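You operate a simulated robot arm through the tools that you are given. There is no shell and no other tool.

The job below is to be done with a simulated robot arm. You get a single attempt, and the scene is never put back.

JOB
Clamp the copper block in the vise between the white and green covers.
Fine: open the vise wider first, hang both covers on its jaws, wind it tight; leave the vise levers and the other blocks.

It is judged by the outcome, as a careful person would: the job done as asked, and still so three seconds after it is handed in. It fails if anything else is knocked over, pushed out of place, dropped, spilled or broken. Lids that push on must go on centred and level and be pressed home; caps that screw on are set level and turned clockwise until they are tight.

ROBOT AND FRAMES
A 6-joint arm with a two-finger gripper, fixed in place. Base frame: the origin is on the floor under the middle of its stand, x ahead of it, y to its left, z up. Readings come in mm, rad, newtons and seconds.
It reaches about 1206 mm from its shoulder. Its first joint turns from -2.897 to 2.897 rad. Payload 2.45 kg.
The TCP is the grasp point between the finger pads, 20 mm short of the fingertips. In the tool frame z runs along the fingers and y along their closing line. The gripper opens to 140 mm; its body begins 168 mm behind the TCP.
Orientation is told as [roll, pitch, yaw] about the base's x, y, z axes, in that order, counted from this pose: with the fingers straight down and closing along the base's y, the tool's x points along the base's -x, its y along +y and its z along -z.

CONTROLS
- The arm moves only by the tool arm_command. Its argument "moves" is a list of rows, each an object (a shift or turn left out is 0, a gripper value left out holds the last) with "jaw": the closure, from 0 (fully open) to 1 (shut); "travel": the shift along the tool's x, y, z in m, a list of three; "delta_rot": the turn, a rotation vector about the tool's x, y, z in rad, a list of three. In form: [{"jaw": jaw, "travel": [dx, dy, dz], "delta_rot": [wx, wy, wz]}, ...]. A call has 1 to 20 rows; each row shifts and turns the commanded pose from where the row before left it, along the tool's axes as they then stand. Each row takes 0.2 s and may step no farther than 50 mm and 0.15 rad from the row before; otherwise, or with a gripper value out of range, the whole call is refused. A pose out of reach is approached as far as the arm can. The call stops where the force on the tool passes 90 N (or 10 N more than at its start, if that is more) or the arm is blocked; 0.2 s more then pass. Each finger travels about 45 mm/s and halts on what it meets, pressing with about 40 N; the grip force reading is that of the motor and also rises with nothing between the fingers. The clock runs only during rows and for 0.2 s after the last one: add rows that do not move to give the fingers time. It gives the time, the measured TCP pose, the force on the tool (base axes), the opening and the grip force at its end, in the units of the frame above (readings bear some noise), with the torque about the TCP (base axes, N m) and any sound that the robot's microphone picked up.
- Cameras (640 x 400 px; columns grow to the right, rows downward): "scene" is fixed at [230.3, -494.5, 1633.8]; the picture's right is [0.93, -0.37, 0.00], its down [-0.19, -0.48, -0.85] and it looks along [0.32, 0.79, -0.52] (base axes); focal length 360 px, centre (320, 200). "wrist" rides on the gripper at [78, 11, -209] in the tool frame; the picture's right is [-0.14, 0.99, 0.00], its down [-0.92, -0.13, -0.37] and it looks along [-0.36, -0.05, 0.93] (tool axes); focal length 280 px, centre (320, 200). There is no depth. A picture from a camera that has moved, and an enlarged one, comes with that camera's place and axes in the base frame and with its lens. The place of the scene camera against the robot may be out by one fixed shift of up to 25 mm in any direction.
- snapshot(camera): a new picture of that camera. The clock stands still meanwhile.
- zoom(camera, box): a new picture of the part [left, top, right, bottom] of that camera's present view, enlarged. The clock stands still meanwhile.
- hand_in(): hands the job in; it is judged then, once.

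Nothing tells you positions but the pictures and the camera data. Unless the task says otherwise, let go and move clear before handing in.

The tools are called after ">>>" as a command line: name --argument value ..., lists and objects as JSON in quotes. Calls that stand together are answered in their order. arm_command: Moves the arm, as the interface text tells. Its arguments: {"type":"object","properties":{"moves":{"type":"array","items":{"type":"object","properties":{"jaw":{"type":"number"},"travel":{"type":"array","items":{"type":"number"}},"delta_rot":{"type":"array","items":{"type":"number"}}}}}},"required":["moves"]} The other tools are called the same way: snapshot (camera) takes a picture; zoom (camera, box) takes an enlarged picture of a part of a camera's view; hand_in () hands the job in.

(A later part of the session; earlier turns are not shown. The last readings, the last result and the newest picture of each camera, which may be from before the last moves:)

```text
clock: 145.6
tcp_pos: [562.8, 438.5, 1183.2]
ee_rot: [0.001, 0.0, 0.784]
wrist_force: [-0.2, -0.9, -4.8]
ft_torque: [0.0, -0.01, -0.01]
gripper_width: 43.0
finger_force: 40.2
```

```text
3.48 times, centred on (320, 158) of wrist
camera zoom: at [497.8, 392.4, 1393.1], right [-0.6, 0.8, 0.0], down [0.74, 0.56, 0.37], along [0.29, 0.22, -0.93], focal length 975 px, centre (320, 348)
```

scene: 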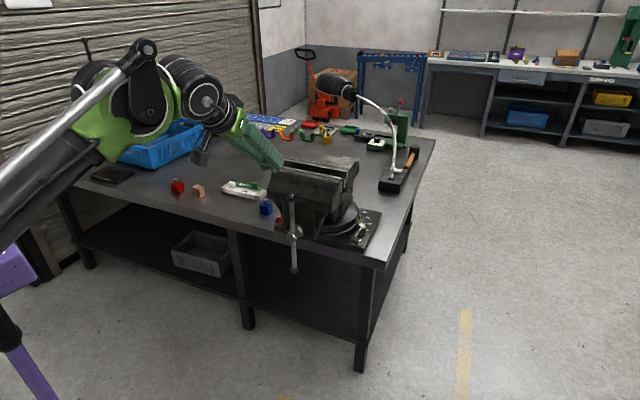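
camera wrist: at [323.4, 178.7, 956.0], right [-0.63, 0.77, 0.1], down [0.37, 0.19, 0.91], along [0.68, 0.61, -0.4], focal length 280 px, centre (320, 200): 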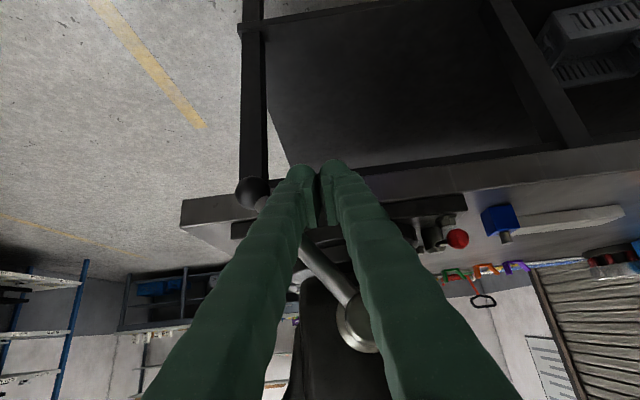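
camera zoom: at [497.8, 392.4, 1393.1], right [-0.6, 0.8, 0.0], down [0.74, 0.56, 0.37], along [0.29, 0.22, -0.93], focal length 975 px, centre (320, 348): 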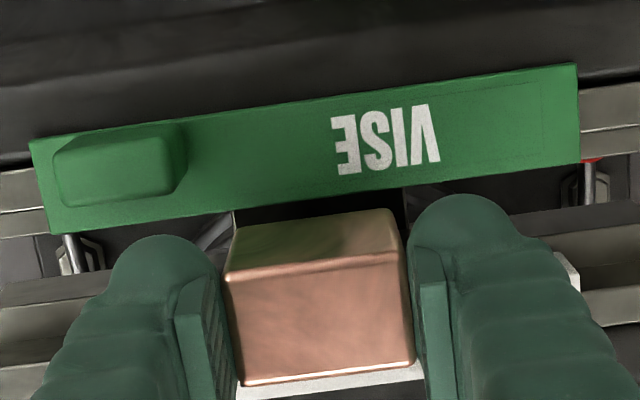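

The block's near face is about 2.8 mm from the green edge. I'll shift 1.3 mm towards green to centre it, then lower carefully.

>>> arm_command --moves '[{"travel": [0.0013, 0, 0.003]}, {"travel": [0, 0, 0.003]}, {"travel": [0, 0, 0]}, {"travel": [0, 0, 0]}]'

>>> zoom --camera "wrist" --box '[280, 130, 360, 180]'

>>> arm_command --moves '[{"travel": [0, 0, 0.001]}, {"travel": [0, 0, 0.001]}, {"travel": [0, 0, 0]}]'

```text
clock: 146.6
tcp_pos: [559.3, 438.3, 1177.6]
ee_rot: [0.0, 0.0, 0.786]
wrist_force: [0.4, 0.7, -5.8]
ft_torque: [-0.02, 0.0, 0.0]
gripper_width: 43.0
finger_force: 40.6
```

```text
8.00 times, centred on (320, 155) of wrist
camera zoom: at [496.3, 390.9, 1387.3], right [-0.6, 0.8, 0.0], down [0.74, 0.56, 0.37], along [0.29, 0.22, -0.93], focal length 2243 px, centre (320, 560)
```

zoom: 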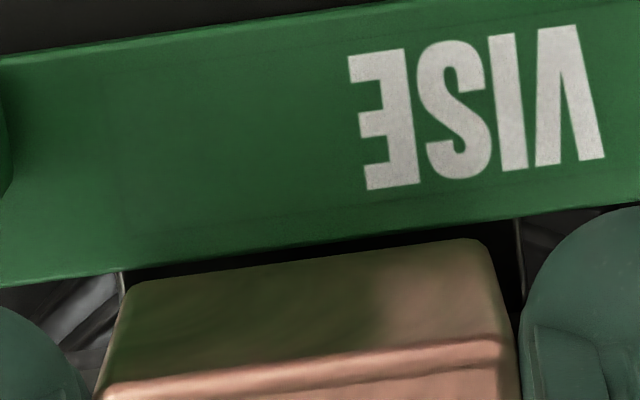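

```text
clock: 147.4
tcp_pos: [561.4, 437.3, 1175.2]
ee_rot: [0.0, 0.0, 0.787]
wrist_force: [-0.3, 0.3, -5.0]
ft_torque: [0.05, 0.03, -0.01]
gripper_width: 42.9
finger_force: 40.1
```

No contact yet. I'll continue in small steps.

>>> arm_command --moves '[{"travel": [0, 0, 0.001]}, {"travel": [0, 0, 0.0]}]'

>>> arm_command --moves '[{"travel": [0, 0, 0.001]}, {"travel": [0, 0, 0.0]}]'

>>> zoom --camera "wrist" --box '[280, 130, 360, 180]'

```text
clock: 148.0
tcp_pos: [561.0, 437.4, 1174.2]
ee_rot: [-0.001, 0.001, 0.785]
wrist_force: [-0.4, 0.6, -5.2]
ft_torque: [-0.02, 0.0, -0.03]
gripper_width: 42.9
finger_force: 39.6
```

```text
clock: 148.6
tcp_pos: [561.1, 437.8, 1172.4]
ee_rot: [0.0, 0.001, 0.785]
wrist_force: [0.5, 0.0, -5.3]
ft_torque: [-0.01, -0.02, 0.0]
gripper_width: 42.9
finger_force: 40.1
```

```text
8.00 times, centred on (320, 155) of wrist
camera zoom: at [496.7, 390.3, 1382.8], right [-0.6, 0.8, 0.0], down [0.74, 0.56, 0.37], along [0.29, 0.22, -0.93], focal length 2243 px, centre (320, 560)
```

zoom: 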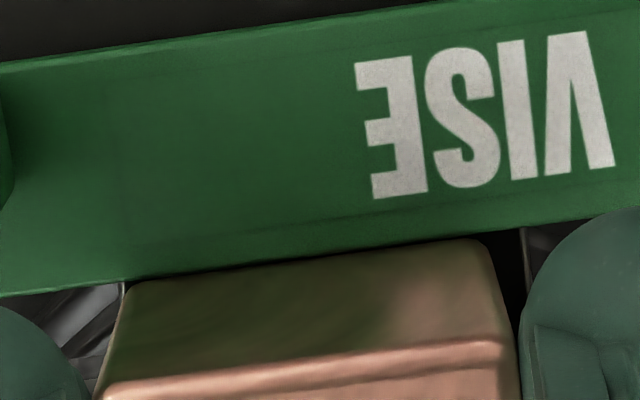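

The block is now below the height where it caught before, with no contact force. I'll continue down into the gap.

>>> arm_command --moves '[{"travel": [0, 0, 0.0015]}, {"travel": [0, 0, 0.0015]}, {"travel": [0, 0, 0.0]}]'

>>> arm_command --moves '[{"travel": [0, 0, 0.0015]}, {"travel": [0, 0, 0.0015]}, {"travel": [0, 0, 0.0]}]'

>>> zoom --camera "wrist" --box '[240, 100, 400, 215]'

>>> zoom --camera "scene" --box '[295, 145, 335, 180]'

```text
clock: 149.4
tcp_pos: [561.5, 436.4, 1169.6]
ee_rot: [-0.001, 0.0, 0.784]
wrist_force: [0.6, 0.2, -5.7]
ft_torque: [0.04, 0.01, -0.02]
gripper_width: 42.9
finger_force: 40.4
```

```text
clock: 150.2
tcp_pos: [561.9, 436.9, 1166.3]
ee_rot: [0.0, 0.0, 0.786]
wrist_force: [-1.0, 0.7, -6.0]
ft_torque: [0.0, 0.01, 0.01]
gripper_width: 43.1
finger_force: 40.2
```

```text
3.48 times, centred on (320, 158) of wrist
camera zoom: at [496.6, 390.0, 1376.7], right [-0.6, 0.8, 0.0], down [0.74, 0.56, 0.37], along [0.29, 0.22, -0.93], focal length 975 px, centre (320, 348)
```

zoom: 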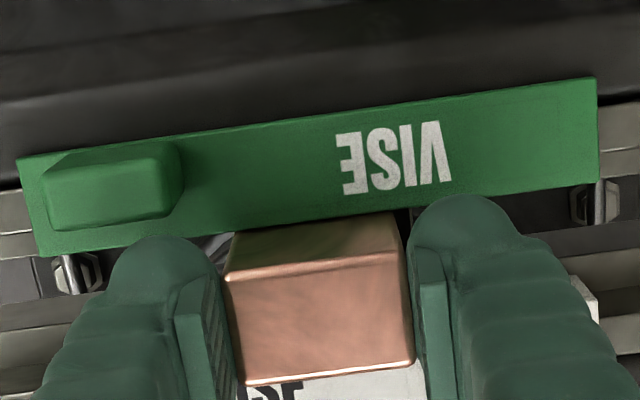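

```text
11.43 times, centred on (315, 162) of scene
camera zoom: at [230.3, -494.5, 1633.8], right [0.93, -0.37, 0.0], down [-0.19, -0.48, -0.85], along [0.32, 0.79, -0.52], focal length 4116 px, centre (377, 629)
```

zoom: 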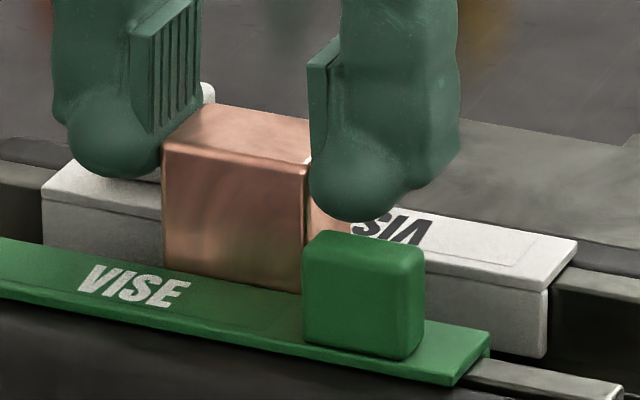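

The block is entering the gap cleanly. Continuing down.

>>> arm_command --moves '[{"travel": [0, 0, 0.0015]}, {"travel": [0, 0, 0.0015]}, {"travel": [0, 0, 0.0015]}, {"travel": [0, 0, 0.0]}]'

>>> arm_command --moves '[{"travel": [0, 0, 0.0015]}, {"travel": [0, 0, 0.0015]}, {"travel": [0, 0, 0.0]}]'

>>> zoom --camera "scene" --box '[295, 145, 335, 180]'

```text
clock: 151.2
tcp_pos: [561.7, 436.5, 1162.7]
ee_rot: [0.001, -0.001, 0.786]
wrist_force: [0.6, 0.5, -5.2]
ft_torque: [0.0, 0.0, -0.01]
gripper_width: 43.1
finger_force: 39.8
```

```text
clock: 152.0
tcp_pos: [561.1, 436.2, 1159.3]
ee_rot: [0.0, 0.0, 0.786]
wrist_force: [0.0, 0.2, -5.2]
ft_torque: [0.01, 0.03, 0.01]
gripper_width: 42.7
finger_force: 40.1
```

```text
11.43 times, centred on (315, 162) of scene
camera zoom: at [230.3, -494.5, 1633.8], right [0.93, -0.37, 0.0], down [-0.19, -0.48, -0.85], along [0.32, 0.79, -0.52], focal length 4116 px, centre (377, 629)
```

zoom: 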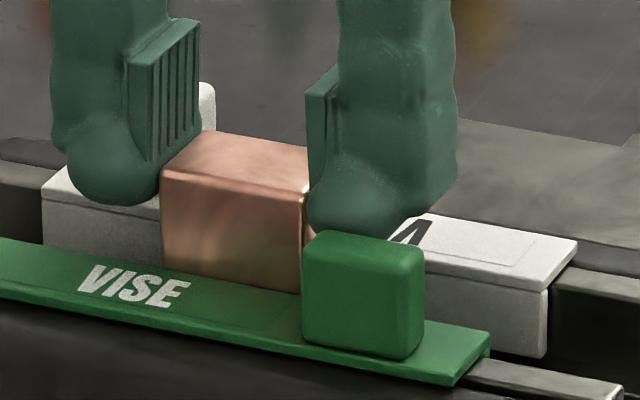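

Continuing down towards the shelves.

>>> arm_command --moves '[{"travel": [0, 0, 0.0015]}, {"travel": [0, 0, 0.0015]}, {"travel": [0, 0, 0.0]}]'

>>> arm_command --moves '[{"travel": [0, 0, 0.001]}, {"travel": [0, 0, 0.001]}, {"travel": [0, 0, 0.0]}]'

>>> arm_command --moves '[{"travel": [0, 0, 0.001]}, {"travel": [0, 0, 0.0]}]'

>>> zoom --camera "scene" --box '[295, 145, 335, 180]'

```text
clock: 152.8
tcp_pos: [560.5, 436.3, 1155.2]
ee_rot: [-0.001, 0.002, 0.786]
wrist_force: [-0.2, 0.6, -5.3]
ft_torque: [-0.02, 0.01, -0.02]
gripper_width: 42.9
finger_force: 40.8
```

```text
clock: 153.6
tcp_pos: [560.1, 437.6, 1152.3]
ee_rot: [-0.001, 0.001, 0.787]
wrist_force: [-0.5, 0.2, -5.0]
ft_torque: [-0.01, 0.02, 0.03]
gripper_width: 42.7
finger_force: 39.6
```

```text
clock: 154.2
tcp_pos: [560.4, 437.7, 1153.4]
ee_rot: [-0.001, 0.002, 0.784]
wrist_force: [0.2, 0.1, -5.8]
ft_torque: [0.02, -0.04, 0.0]
gripper_width: 42.7
finger_force: 39.8
```

```text
11.43 times, centred on (315, 162) of scene
camera zoom: at [230.3, -494.5, 1633.8], right [0.93, -0.37, 0.0], down [-0.19, -0.48, -0.85], along [0.32, 0.79, -0.52], focal length 4116 px, centre (377, 629)
```

zoom: 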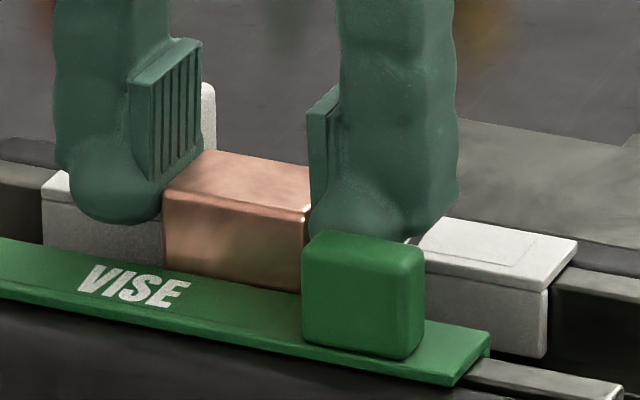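

A few millimetres remain. I'll go one at a time.

>>> arm_command --moves '[{"travel": [0, 0, 0.001]}, {"travel": [0, 0, 0.0]}]'

>>> arm_command --moves '[{"travel": [0, 0, 0.001]}, {"travel": [0, 0, 0.0]}]'

>>> arm_command --moves '[{"travel": [0, 0, 0.0008]}, {"travel": [0, 0, 0.0]}]'

```text
clock: 154.8
tcp_pos: [561.1, 437.5, 1152.6]
ee_rot: [0.0, -0.001, 0.785]
wrist_force: [-0.1, 0.5, -5.8]
ft_torque: [-0.01, 0.01, -0.01]
gripper_width: 43.1
finger_force: 40.0
```

```text
clock: 155.4
tcp_pos: [560.9, 437.1, 1150.7]
ee_rot: [-0.002, 0.001, 0.786]
wrist_force: [-0.9, -0.3, -5.6]
ft_torque: [0.0, 0.0, -0.01]
gripper_width: 43.0
finger_force: 39.9
```

```text
clock: 156.0
tcp_pos: [561.5, 438.0, 1150.2]
ee_rot: [0.0, 0.001, 0.784]
wrist_force: [0.6, -0.4, -5.2]
ft_torque: [-0.01, 0.02, -0.03]
gripper_width: 43.0
finger_force: 40.3
```

No contact with the shelf yet, so I'll continue singly and read the force each time.

>>> arm_command --moves '[{"travel": [0, 0, 0.0008]}, {"travel": [0, 0, 0.0]}]'

>>> arm_command --moves '[{"travel": [0, 0, 0.0008]}, {"travel": [0, 0, 0.0]}]'

>>> zoom --camera "scene" --box '[295, 145, 335, 180]'

```text
clock: 156.6
tcp_pos: [560.3, 437.2, 1150.3]
ee_rot: [-0.001, -0.002, 0.785]
wrist_force: [4.0, 0.3, 8.1]
ft_torque: [0.0, -0.07, -0.03]
gripper_width: 42.8
finger_force: 40.1
```

```text
clock: 157.2
tcp_pos: [561.0, 437.9, 1150.1]
ee_rot: [0.0, -0.001, 0.784]
wrist_force: [10.8, 4.6, 33.2]
ft_torque: [0.05, -0.13, -0.01]
gripper_width: 43.0
finger_force: 40.4
```

```text
11.43 times, centred on (315, 162) of scene
camera zoom: at [230.3, -494.5, 1633.8], right [0.93, -0.37, 0.0], down [-0.19, -0.48, -0.85], along [0.32, 0.79, -0.52], focal length 4116 px, centre (377, 629)
```

zoom: 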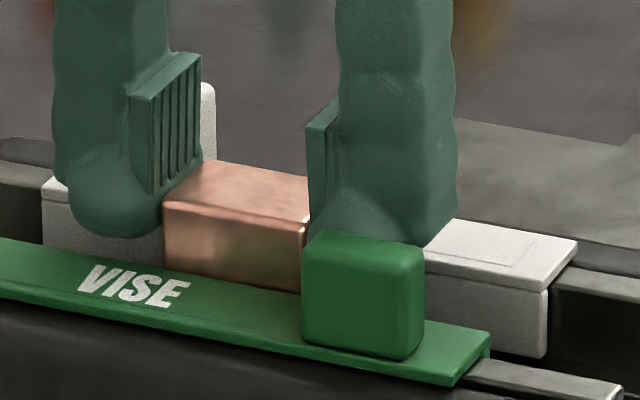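

The block has landed on the shelf, with its bottom at about z≈1098 as expected. I'll relieve the pressure and release gently.

>>> arm_command --moves '[{"travel": [0, 0, -0.0008]}, {"travel": [0, 0, -0.0004]}, {"travel": [0, 0, 0]}]'

>>> arm_command --moves '[{"jaw": 0.6, "travel": [0, 0, 0]}, {"travel": [0, 0, 0]}, {"travel": [0, 0, 0]}]'

>>> zoom --camera "scene" --box '[295, 145, 335, 180]'

>>> zoom --camera "wrist" --box '[240, 100, 400, 215]'

```text
clock: 158.0
tcp_pos: [560.4, 436.5, 1148.5]
ee_rot: [0.001, 0.002, 0.786]
wrist_force: [0.4, 2.1, 2.4]
ft_torque: [0.14, -0.05, 0.01]
gripper_width: 42.9
finger_force: 40.1
```

```text
clock: 158.8
tcp_pos: [562.1, 436.4, 1149.0]
ee_rot: [0.001, 0.001, 0.785]
wrist_force: [-0.8, 0.8, -0.3]
ft_torque: [0.04, -0.03, -0.02]
gripper_width: 55.9
finger_force: 0.1
```

```text
11.43 times, centred on (315, 162) of scene
camera zoom: at [230.3, -494.5, 1633.8], right [0.93, -0.37, 0.0], down [-0.19, -0.48, -0.85], along [0.32, 0.79, -0.52], focal length 4116 px, centre (377, 629)
```

zoom: 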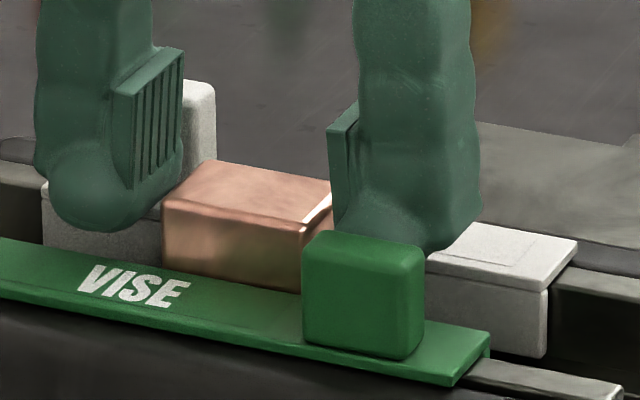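

```text
3.48 times, centred on (320, 158) of wrist
camera zoom: at [496.5, 389.8, 1359.3], right [-0.6, 0.8, 0.0], down [0.74, 0.56, 0.37], along [0.29, 0.22, -0.93], focal length 975 px, centre (320, 348)
```

zoom: 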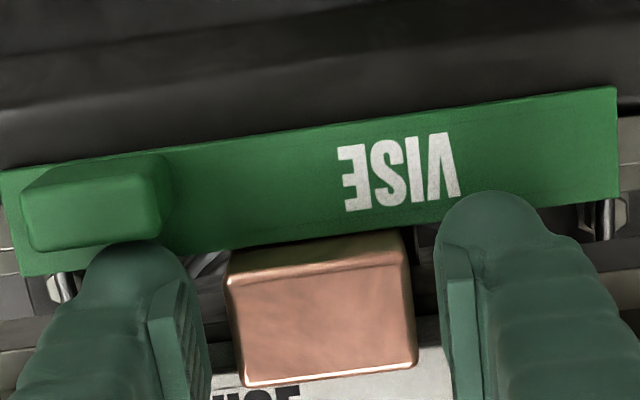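

The block is resting between the covers. I'll lift straight up and check that it sits level.

>>> arm_command --moves '[{"travel": [0, 0, -0.01]}, {"travel": [0, 0, -0.02]}, {"travel": [0, 0, -0.03]}, {"travel": [0, 0, -0.03]}, {"travel": [0, 0, 0]}]'

>>> zoom --camera "scene" --box '[285, 140, 355, 190]'

>>> zoom --camera "wrist" --box '[240, 90, 400, 200]'

```text
clock: 160.0
tcp_pos: [562.3, 437.1, 1238.0]
ee_rot: [0.0, 0.0, 0.785]
wrist_force: [1.0, -0.8, 0.0]
ft_torque: [0.02, 0.01, -0.02]
gripper_width: 56.0
finger_force: 0.1
```

```text
8.00 times, centred on (320, 165) of scene
camera zoom: at [230.3, -494.5, 1633.8], right [0.93, -0.37, 0.0], down [-0.19, -0.48, -0.85], along [0.32, 0.79, -0.52], focal length 2881 px, centre (320, 480)
```

zoom: 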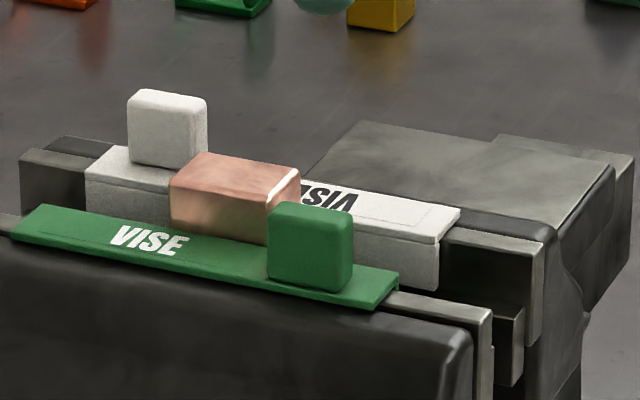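

```text
3.64 times, centred on (320, 145) of wrist
camera zoom: at [497.6, 389.6, 1448.3], right [-0.6, 0.8, 0.0], down [0.74, 0.56, 0.37], along [0.29, 0.22, -0.93], focal length 1020 px, centre (320, 400)
```

zoom: 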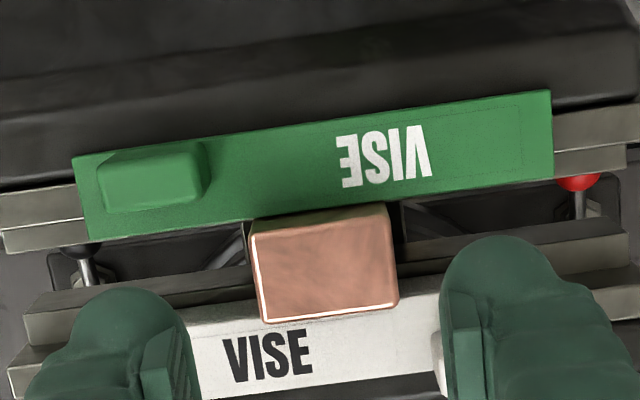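

The block sits between the white and green covers on both shelves. Now I'll wind the vise shut: back to the handle, on the left side of the bar.

>>> arm_command --moves '[{"jaw": 1, "travel": [0.0414, 0.0189, -0.0024]}, {"travel": [0.0414, 0.0189, -0.0024]}, {"travel": [0.0414, 0.0189, -0.0024]}, {"travel": [0.0414, 0.0189, -0.0024]}, {"travel": [0.0414, 0.0189, -0.0024]}, {"delta_rot": [0, -0.131, 0]}, {"delta_rot": [0, -0.131, 0]}, {"delta_rot": [0, -0.131, 0]}, {"delta_rot": [0, -0.131, 0]}, {"delta_rot": [0, -0.131, 0]}, {"delta_rot": [0, -0.13, 0]}, {"travel": [0.02737, 0, 0.02737]}, {"travel": [0.02737, 0, 0.02737]}, {"travel": [0.02737, 0, 0.02737]}, {"travel": [0.02737, 0, 0.02737]}, {"travel": [0.02737, 0, 0.02737]}, {"travel": [0.02737, 0, 0.02737]}, {"travel": [0.02737, 0, 0.02737]}, {"travel": [0, 0, 0]}]'

>>> snapshot --camera "wrist"

>>> zoom --camera "scene" --box '[220, 150, 360, 270]'

```text
clock: 164.0
tcp_pos: [348.1, 358.1, 981.7]
ee_rot: [0.0, -0.787, 0.786]
wrist_force: [-0.7, -0.3, -0.3]
ft_torque: [-0.02, -0.03, -0.03]
gripper_width: 0.0
finger_force: 29.5
```

```text
taken
camera wrist: at [193.9, 223.5, 1074.7], right [-0.63, 0.77, 0.1], down [0.37, 0.19, 0.91], along [0.68, 0.61, -0.4], focal length 280 px, centre (320, 200)
```

wrist: 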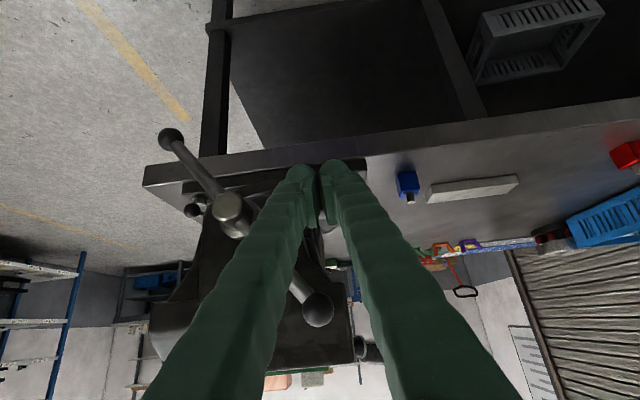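

```text
3.33 times, centred on (290, 210) of scene
camera zoom: at [230.3, -494.5, 1633.8], right [0.93, -0.37, 0.0], down [-0.19, -0.48, -0.85], along [0.32, 0.79, -0.52], focal length 1200 px, centre (420, 167)
```

zoom: 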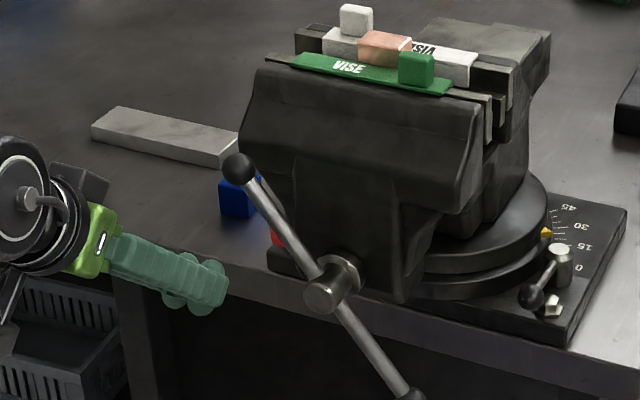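

The peg is left of the bar and clear. Advancing into the bar plane.

>>> arm_command --moves '[{"travel": [-0.0214, 0, 0.0214]}, {"travel": [-0.0214, 0, 0.0214]}, {"travel": [0, 0, 0]}]'

>>> zoom --camera "scene" --box '[220, 150, 360, 270]'

```text
clock: 164.8
tcp_pos: [389.9, 401.5, 982.6]
ee_rot: [0.0, -0.784, 0.786]
wrist_force: [0.4, 0.4, -1.1]
ft_torque: [0.05, -0.02, -0.01]
gripper_width: 0.0
finger_force: 29.4
```

```text
3.33 times, centred on (290, 210) of scene
camera zoom: at [230.3, -494.5, 1633.8], right [0.93, -0.37, 0.0], down [-0.19, -0.48, -0.85], along [0.32, 0.79, -0.52], focal length 1200 px, centre (420, 167)
```

zoom: 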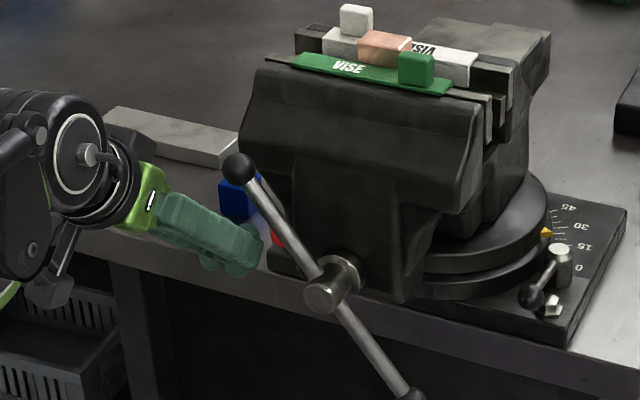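

The peg is in place. I'll push the bar clockwise through the first half turn and watch the covers.

>>> arm_command --moves '[{"travel": [-0.0178, -0.0132, -0.0174]}, {"travel": [-0.0184, -0.0216, -0.018]}, {"travel": [-0.0121, -0.0292, -0.0117]}, {"travel": [-0.0044, -0.0332, -0.004]}, {"travel": [0.004, -0.0332, 0.0044]}, {"travel": [0.0117, -0.0292, 0.0121]}, {"travel": [0.018, -0.0216, 0.0184]}, {"travel": [0.0222, -0.0115, 0.0226]}, {"travel": [0.0236, 0, 0.024]}, {"travel": [0.0222, 0.0115, 0.0226]}]'

>>> zoom --camera "scene" --box '[285, 140, 355, 190]'

>>> zoom --camera "scene" --box '[220, 150, 360, 270]'

```text
clock: 167.0
tcp_pos: [520.6, 272.7, 911.8]
ee_rot: [-0.002, -0.787, 0.787]
wrist_force: [-1.4, -2.0, 5.1]
ft_torque: [0.06, 0.08, 0.07]
gripper_width: 0.1
finger_force: 29.3
```

```text
8.00 times, centred on (320, 165) of scene
camera zoom: at [230.3, -494.5, 1633.8], right [0.93, -0.37, 0.0], down [-0.19, -0.48, -0.85], along [0.32, 0.79, -0.52], focal length 2881 px, centre (320, 480)
```

zoom: 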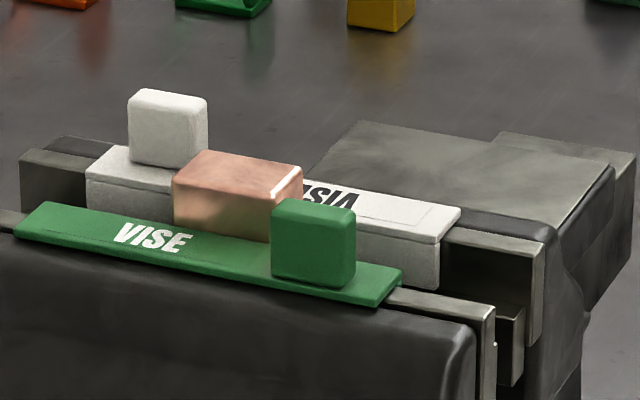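

```text
3.33 times, centred on (290, 210) of scene
camera zoom: at [230.3, -494.5, 1633.8], right [0.93, -0.37, 0.0], down [-0.19, -0.48, -0.85], along [0.32, 0.79, -0.52], focal length 1200 px, centre (420, 167)
```

zoom: 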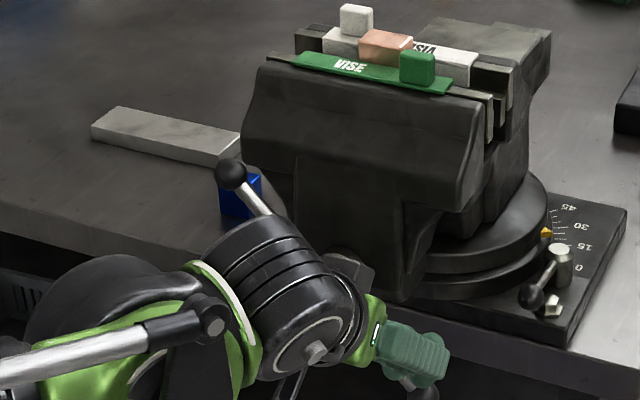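

The front jaw is advancing and the block is still level. I'll continue with the next half turn.

>>> arm_command --moves '[{"travel": [0.018, 0.0216, 0.0184]}, {"travel": [0.0117, 0.0292, 0.0121]}, {"travel": [0.004, 0.0332, 0.0044]}, {"travel": [-0.0044, 0.0332, -0.004]}, {"travel": [-0.0121, 0.0292, -0.0117]}, {"travel": [-0.0184, 0.0216, -0.018]}, {"travel": [-0.0226, 0.0115, -0.0222]}, {"travel": [-0.024, 0, -0.0236]}, {"travel": [-0.0226, -0.0115, -0.0222]}]'

>>> zoom --camera "scene" --box '[285, 140, 355, 190]'

>>> snapshot --camera "wrist"

```text
clock: 169.0
tcp_pos: [404.0, 394.6, 1007.0]
ee_rot: [0.0, -0.785, 0.786]
wrist_force: [-2.8, 0.5, -2.6]
ft_torque: [0.01, 0.05, -0.02]
gripper_width: 0.0
finger_force: 29.9
```

```text
8.00 times, centred on (320, 165) of scene
camera zoom: at [230.3, -494.5, 1633.8], right [0.93, -0.37, 0.0], down [-0.19, -0.48, -0.85], along [0.32, 0.79, -0.52], focal length 2881 px, centre (320, 480)
```

zoom: 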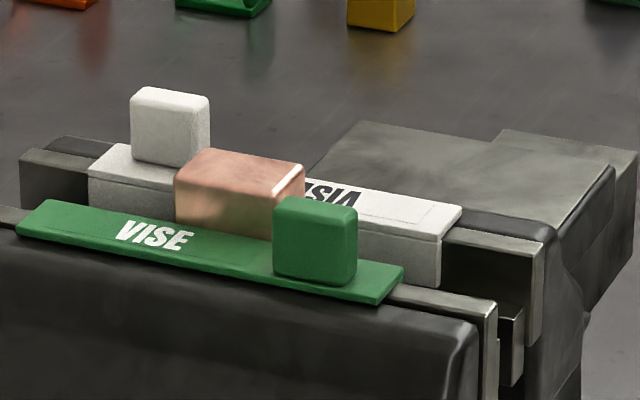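

```text
taken
camera wrist: at [251.3, 259.1, 1100.6], right [-0.63, 0.77, 0.1], down [0.37, 0.19, 0.91], along [0.68, 0.61, -0.4], focal length 280 px, centre (320, 200)
```

wrist: 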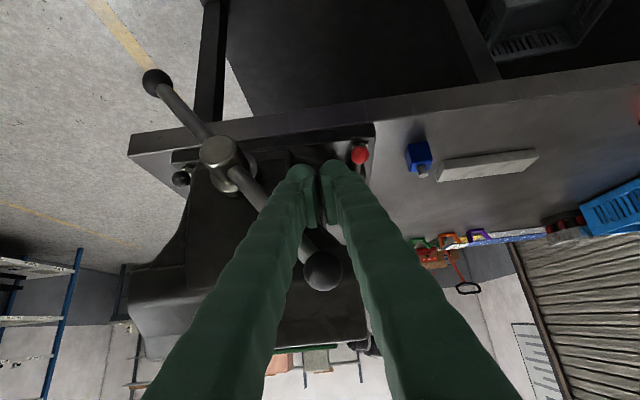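

Block and white cover are now being pushed together against the back jaw. I'll keep winding; the force should rise as it tightens.

>>> arm_command --moves '[{"travel": [-0.0184, -0.0216, -0.018]}, {"travel": [-0.0121, -0.0292, -0.0117]}, {"travel": [-0.0044, -0.0332, -0.004]}, {"travel": [0.004, -0.0332, 0.0044]}, {"travel": [0.0117, -0.0292, 0.0121]}, {"travel": [0.018, -0.0216, 0.0184]}, {"travel": [0.0222, -0.0115, 0.0226]}, {"travel": [0.0236, 0, 0.024]}, {"travel": [0.0222, 0.0115, 0.0226]}]'

>>> zoom --camera "scene" --box '[285, 140, 355, 190]'

>>> zoom --camera "scene" --box '[220, 150, 360, 270]'

```text
clock: 169.5
tcp_pos: [411.7, 381.1, 1026.6]
ee_rot: [0.016, -0.773, 0.783]
wrist_force: [-39.2, 32.5, -12.2]
ft_torque: [-0.18, -0.07, 0.44]
gripper_width: 0.0
finger_force: 29.5
stopped in row 2: the force on the tool passed its limit at 134 N (the readings are from after the stop); the commanded pose is now the measured one
```

```text
8.00 times, centred on (320, 165) of scene
camera zoom: at [230.3, -494.5, 1633.8], right [0.93, -0.37, 0.0], down [-0.19, -0.48, -0.85], along [0.32, 0.79, -0.52], focal length 2881 px, centre (320, 480)
```

zoom: 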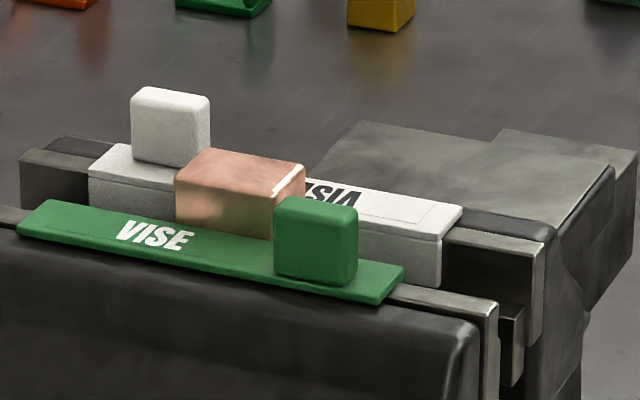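

```text
3.33 times, centred on (290, 210) of scene
camera zoom: at [230.3, -494.5, 1633.8], right [0.93, -0.37, 0.0], down [-0.19, -0.48, -0.85], along [0.32, 0.79, -0.52], focal length 1200 px, centre (420, 167)
```

zoom: 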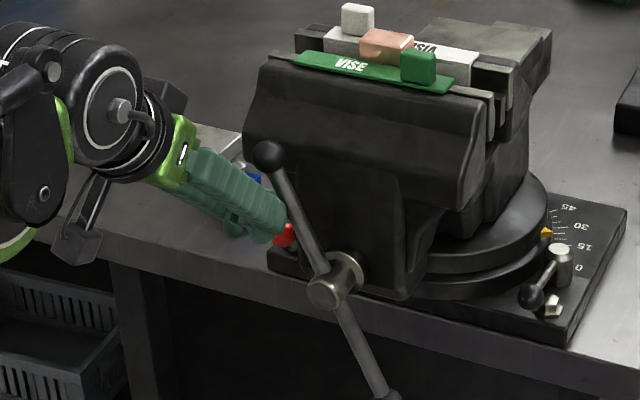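

The push stopped at the force limit, so the vise has tightened. I'll inspect how the covers and block seat.

>>> zoom --camera "scene" --box '[325, 155, 355, 185]'

>>> zoom --camera "scene" --box '[300, 150, 330, 180]'

```text
13.33 times, centred on (340, 170) of scene
camera zoom: at [230.3, -494.5, 1633.8], right [0.93, -0.37, 0.0], down [-0.19, -0.48, -0.85], along [0.32, 0.79, -0.52], focal length 4802 px, centre (53, 600)
```

zoom: 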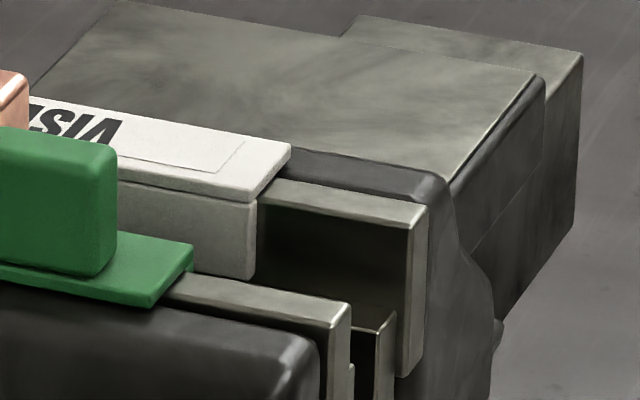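

```text
13.33 times, centred on (315, 165) of scene
camera zoom: at [230.3, -494.5, 1633.8], right [0.93, -0.37, 0.0], down [-0.19, -0.48, -0.85], along [0.32, 0.79, -0.52], focal length 4802 px, centre (387, 667)
```

zoom: 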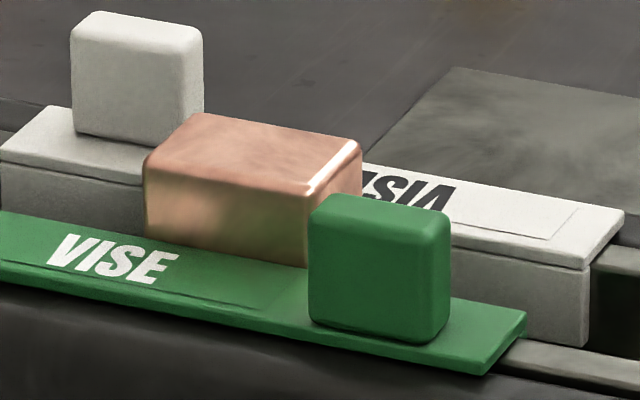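

It looks well seated. I'll add a slow, firm push to confirm it is tight rather than a momentary bump.

>>> arm_command --moves '[{"travel": [-0.001, -0.0014, -0.001]}, {"travel": [-0.001, -0.0014, -0.001]}, {"travel": [-0.001, -0.0014, -0.001]}, {"travel": [-0.001, -0.0014, -0.001]}, {"travel": [0, 0, 0]}]'

>>> zoom --camera "scene" --box '[220, 150, 360, 270]'

```text
clock: 170.0
tcp_pos: [413.2, 378.5, 1027.2]
ee_rot: [0.023, -0.77, 0.778]
wrist_force: [-57.8, 45.1, -7.7]
ft_torque: [-0.29, -0.25, 0.6]
gripper_width: 0.0
finger_force: 29.2
stopped in row 2: the force on the tool passed its limit at 94 N (the readings are from after the stop); the commanded pose is now the measured one
```

```text
3.33 times, centred on (290, 210) of scene
camera zoom: at [230.3, -494.5, 1633.8], right [0.93, -0.37, 0.0], down [-0.19, -0.48, -0.85], along [0.32, 0.79, -0.52], focal length 1200 px, centre (420, 167)
```

zoom: 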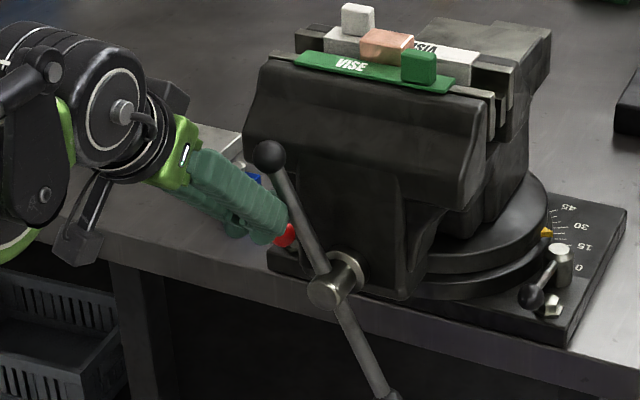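

The handle now holds about 73 N steadily without moving, so the vise is tight. I'll back the peg off, withdraw and rise, then check the result.

>>> arm_command --moves '[{"travel": [0.0035, 0.005, 0.0035]}, {"travel": [0.0035, 0.005, 0.0035]}, {"travel": [0, 0.01, 0]}, {"travel": [0.0212, 0, -0.0212]}, {"travel": [0.0212, 0, -0.0212]}, {"travel": [0, 0, 0]}]'

>>> zoom --camera "scene" --box '[220, 150, 360, 270]'

```text
clock: 171.4
tcp_pos: [360.5, 347.0, 1017.6]
ee_rot: [0.021, -0.771, 0.777]
wrist_force: [0.4, 0.2, -0.5]
ft_torque: [0.03, 0.0, 0.01]
gripper_width: 0.2
finger_force: 29.9
```

```text
3.33 times, centred on (290, 210) of scene
camera zoom: at [230.3, -494.5, 1633.8], right [0.93, -0.37, 0.0], down [-0.19, -0.48, -0.85], along [0.32, 0.79, -0.52], focal length 1200 px, centre (420, 167)
```

zoom: 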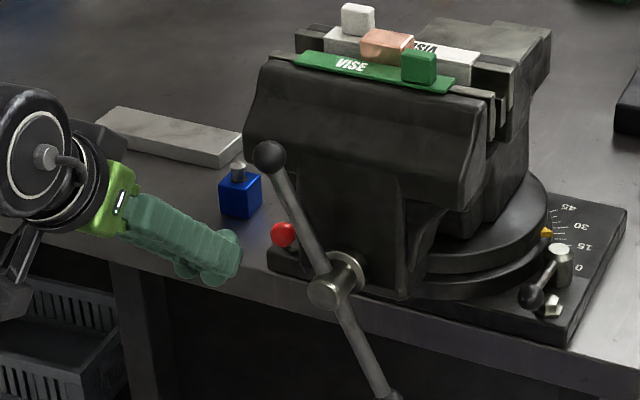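

The handle stays where I left it. I'll rise, straighten the gripper and look from above.

>>> arm_command --moves '[{"travel": [-0.0295, 0, -0.0295]}, {"travel": [-0.0295, 0, -0.0295]}, {"travel": [-0.0295, 0, -0.0295]}, {"travel": [-0.0295, 0, -0.0295]}, {"travel": [-0.0295, 0, -0.0295]}, {"travel": [-0.0295, 0, -0.0295]}, {"delta_rot": [0, 0.1285, 0]}, {"delta_rot": [0, 0.1285, 0]}, {"delta_rot": [0, 0.1285, 0]}, {"delta_rot": [0, 0.1285, 0]}, {"delta_rot": [0, 0.1285, 0]}, {"delta_rot": [0, 0.1285, 0]}, {"jaw": 0, "travel": [0, 0, 0]}, {"travel": [0, 0, 0]}]'

```text
clock: 174.4
tcp_pos: [363.6, 347.7, 1268.1]
ee_rot: [0.015, -0.001, 0.79]
wrist_force: [0.3, -0.3, 0.1]
ft_torque: [-0.01, -0.03, 0.0]
gripper_width: 51.7
finger_force: 0.0
```

I'll take the two overhead views to verify seating.

>>> arm_command --moves '[{"travel": [-0.0357, -0.023, 0.011]}, {"travel": [-0.0357, -0.023, 0.011]}, {"travel": [-0.0357, -0.023, 0.011]}, {"travel": [0, 0, 0]}, {"travel": [0, 0, 0]}]'

>>> zoom --camera "wrist" --box '[240, 180, 400, 280]'

>>> arm_command --moves '[{"travel": [-0.05, 0, 0]}, {"travel": [-0.05, 0, 0]}, {"travel": [-0.05, 0, 0]}, {"travel": [0, 0, 0]}, {"travel": [0, 0, 0]}]'

>>> zoom --camera "wrist" --box '[240, 70, 400, 170]'

>>> zoom --camera "wrist" --box '[360, 60, 410, 140]'

>>> snapshot --camera "scene"

```text
clock: 175.6
tcp_pos: [492.0, 376.5, 1234.2]
ee_rot: [0.015, -0.001, 0.788]
wrist_force: [0.7, 0.3, 0.1]
ft_torque: [0.01, -0.02, 0.0]
gripper_width: 140.0
finger_force: 0.0
```

```text
4.00 times, centred on (320, 230) of wrist
camera zoom: at [429.8, 327.2, 1443.6], right [-0.61, 0.79, 0.01], down [0.74, 0.56, 0.37], along [0.28, 0.23, -0.93], focal length 1122 px, centre (320, 80)
```

zoom: 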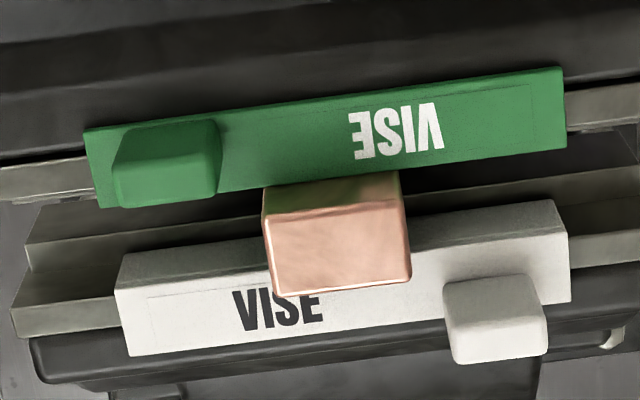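

```text
clock: 176.8
tcp_pos: [596.4, 481.8, 1235.1]
ee_rot: [0.013, 0.001, 0.792]
wrist_force: [0.4, -0.3, 0.2]
ft_torque: [0.01, 0.01, -0.01]
gripper_width: 139.7
finger_force: 0.0
```

```text
4.00 times, centred on (320, 120) of wrist
camera zoom: at [534.6, 433.0, 1444.2], right [-0.61, 0.79, 0.01], down [0.74, 0.56, 0.37], along [0.28, 0.23, -0.93], focal length 1122 px, centre (320, 520)
```

zoom: 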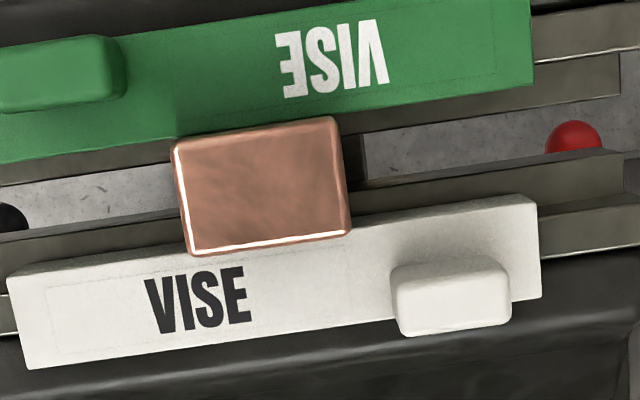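

```text
5.00 times, centred on (385, 100) of wrist
camera zoom: at [534.6, 433.0, 1444.2], right [-0.61, 0.79, 0.01], down [0.74, 0.56, 0.37], along [0.28, 0.23, -0.93], focal length 1402 px, centre (-5, 700)
```

zoom: 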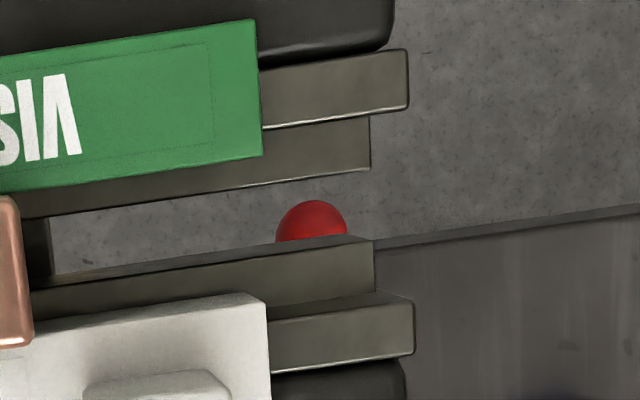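

```text
taken
```

scene: 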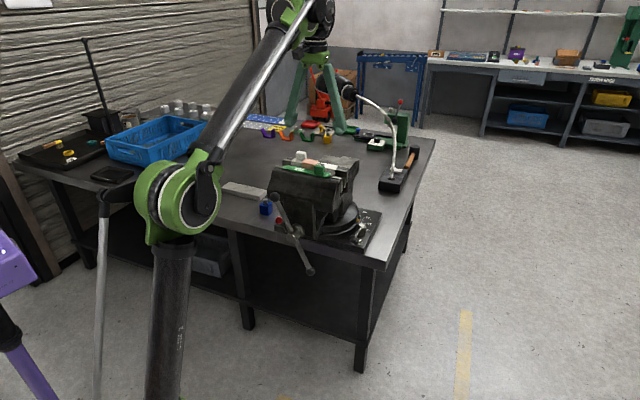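

The vise holds firm, but by my measurements the gap between the cover faces still looks about 2–3 mm wider than the block. I need a closer look at whether the block stands straight.

>>> zoom --camera "scene" --box '[304, 152, 324, 168]'

>>> zoom --camera "wrist" --box '[275, 90, 335, 140]'

```text
16.00 times, centred on (314, 160) of scene
camera zoom: at [230.3, -494.5, 1633.8], right [0.93, -0.37, 0.0], down [-0.19, -0.48, -0.85], along [0.32, 0.79, -0.52], focal length 5762 px, centre (416, 840)
```

zoom: 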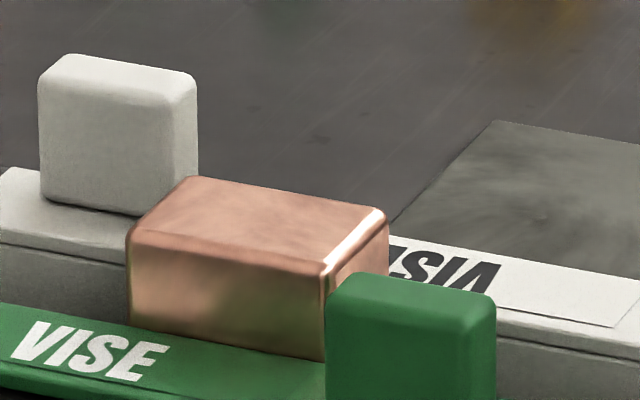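

```text
8.00 times, centred on (305, 115) of wrist
camera zoom: at [534.6, 433.0, 1444.2], right [-0.61, 0.79, 0.01], down [0.74, 0.56, 0.37], along [0.28, 0.23, -0.93], focal length 2243 px, centre (440, 880)
```

zoom: 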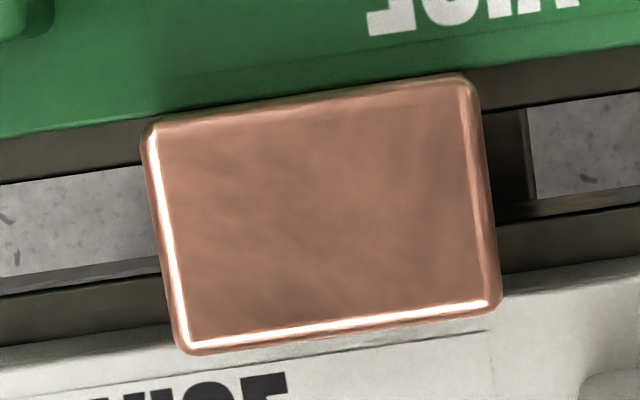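

The block's top is level, so it is not tilted. I'll look at the left side of the block, where both cover edges show together.

>>> zoom --camera "scene" --box '[290, 155, 315, 172]'

>>> zoom --camera "wrist" --box '[235, 85, 305, 150]'

```text
16.00 times, centred on (302, 164) of scene
camera zoom: at [230.3, -494.5, 1633.8], right [0.93, -0.37, 0.0], down [-0.19, -0.48, -0.85], along [0.32, 0.79, -0.52], focal length 5762 px, centre (600, 784)
```

zoom: 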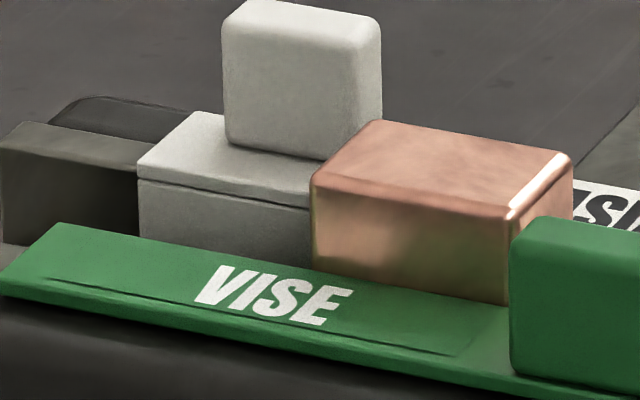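

```text
6.15 times, centred on (270, 118) of wrist
camera zoom: at [534.6, 433.0, 1444.2], right [-0.61, 0.79, 0.01], down [0.74, 0.56, 0.37], along [0.28, 0.23, -0.93], focal length 1726 px, centre (628, 708)
```

zoom: 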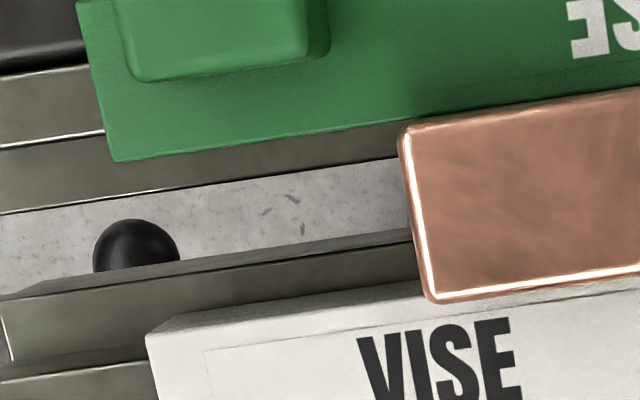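

I'll zoom right in on the contact lines between the block and each cover.

>>> zoom --camera "wrist" --box '[290, 90, 315, 106]'

>>> zoom --camera "wrist" --box '[275, 115, 300, 136]'

>>> zoom --camera "scene" --box '[300, 155, 312, 168]'

```text
16.00 times, centred on (302, 98) of wrist
camera zoom: at [534.6, 433.0, 1444.2], right [-0.61, 0.79, 0.01], down [0.74, 0.56, 0.37], along [0.28, 0.23, -0.93], focal length 4486 px, centre (600, 1832)
```

zoom: 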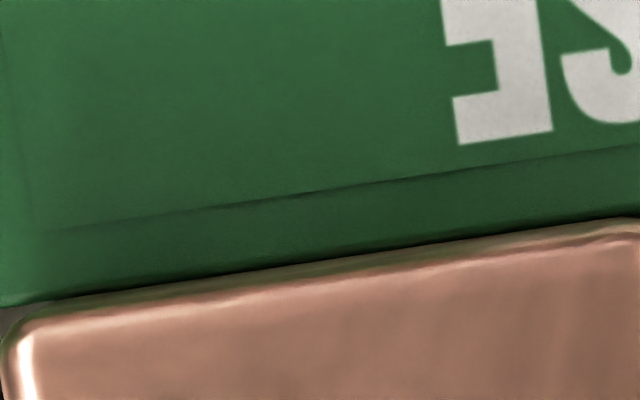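

```text
16.00 times, centred on (288, 126) of wrist
camera zoom: at [534.6, 433.0, 1444.2], right [-0.61, 0.79, 0.01], down [0.74, 0.56, 0.37], along [0.28, 0.23, -0.93], focal length 4486 px, centre (840, 1392)
```

zoom: 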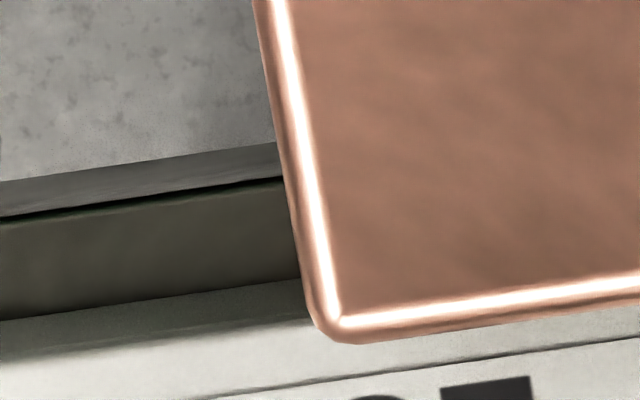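

```text
16.00 times, centred on (306, 162) of scene
camera zoom: at [230.3, -494.5, 1633.8], right [0.93, -0.37, 0.0], down [-0.19, -0.48, -0.85], along [0.32, 0.79, -0.52], focal length 5762 px, centre (544, 816)
```

zoom: 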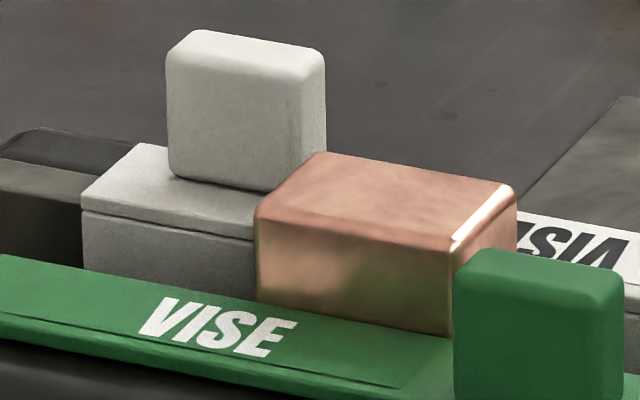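

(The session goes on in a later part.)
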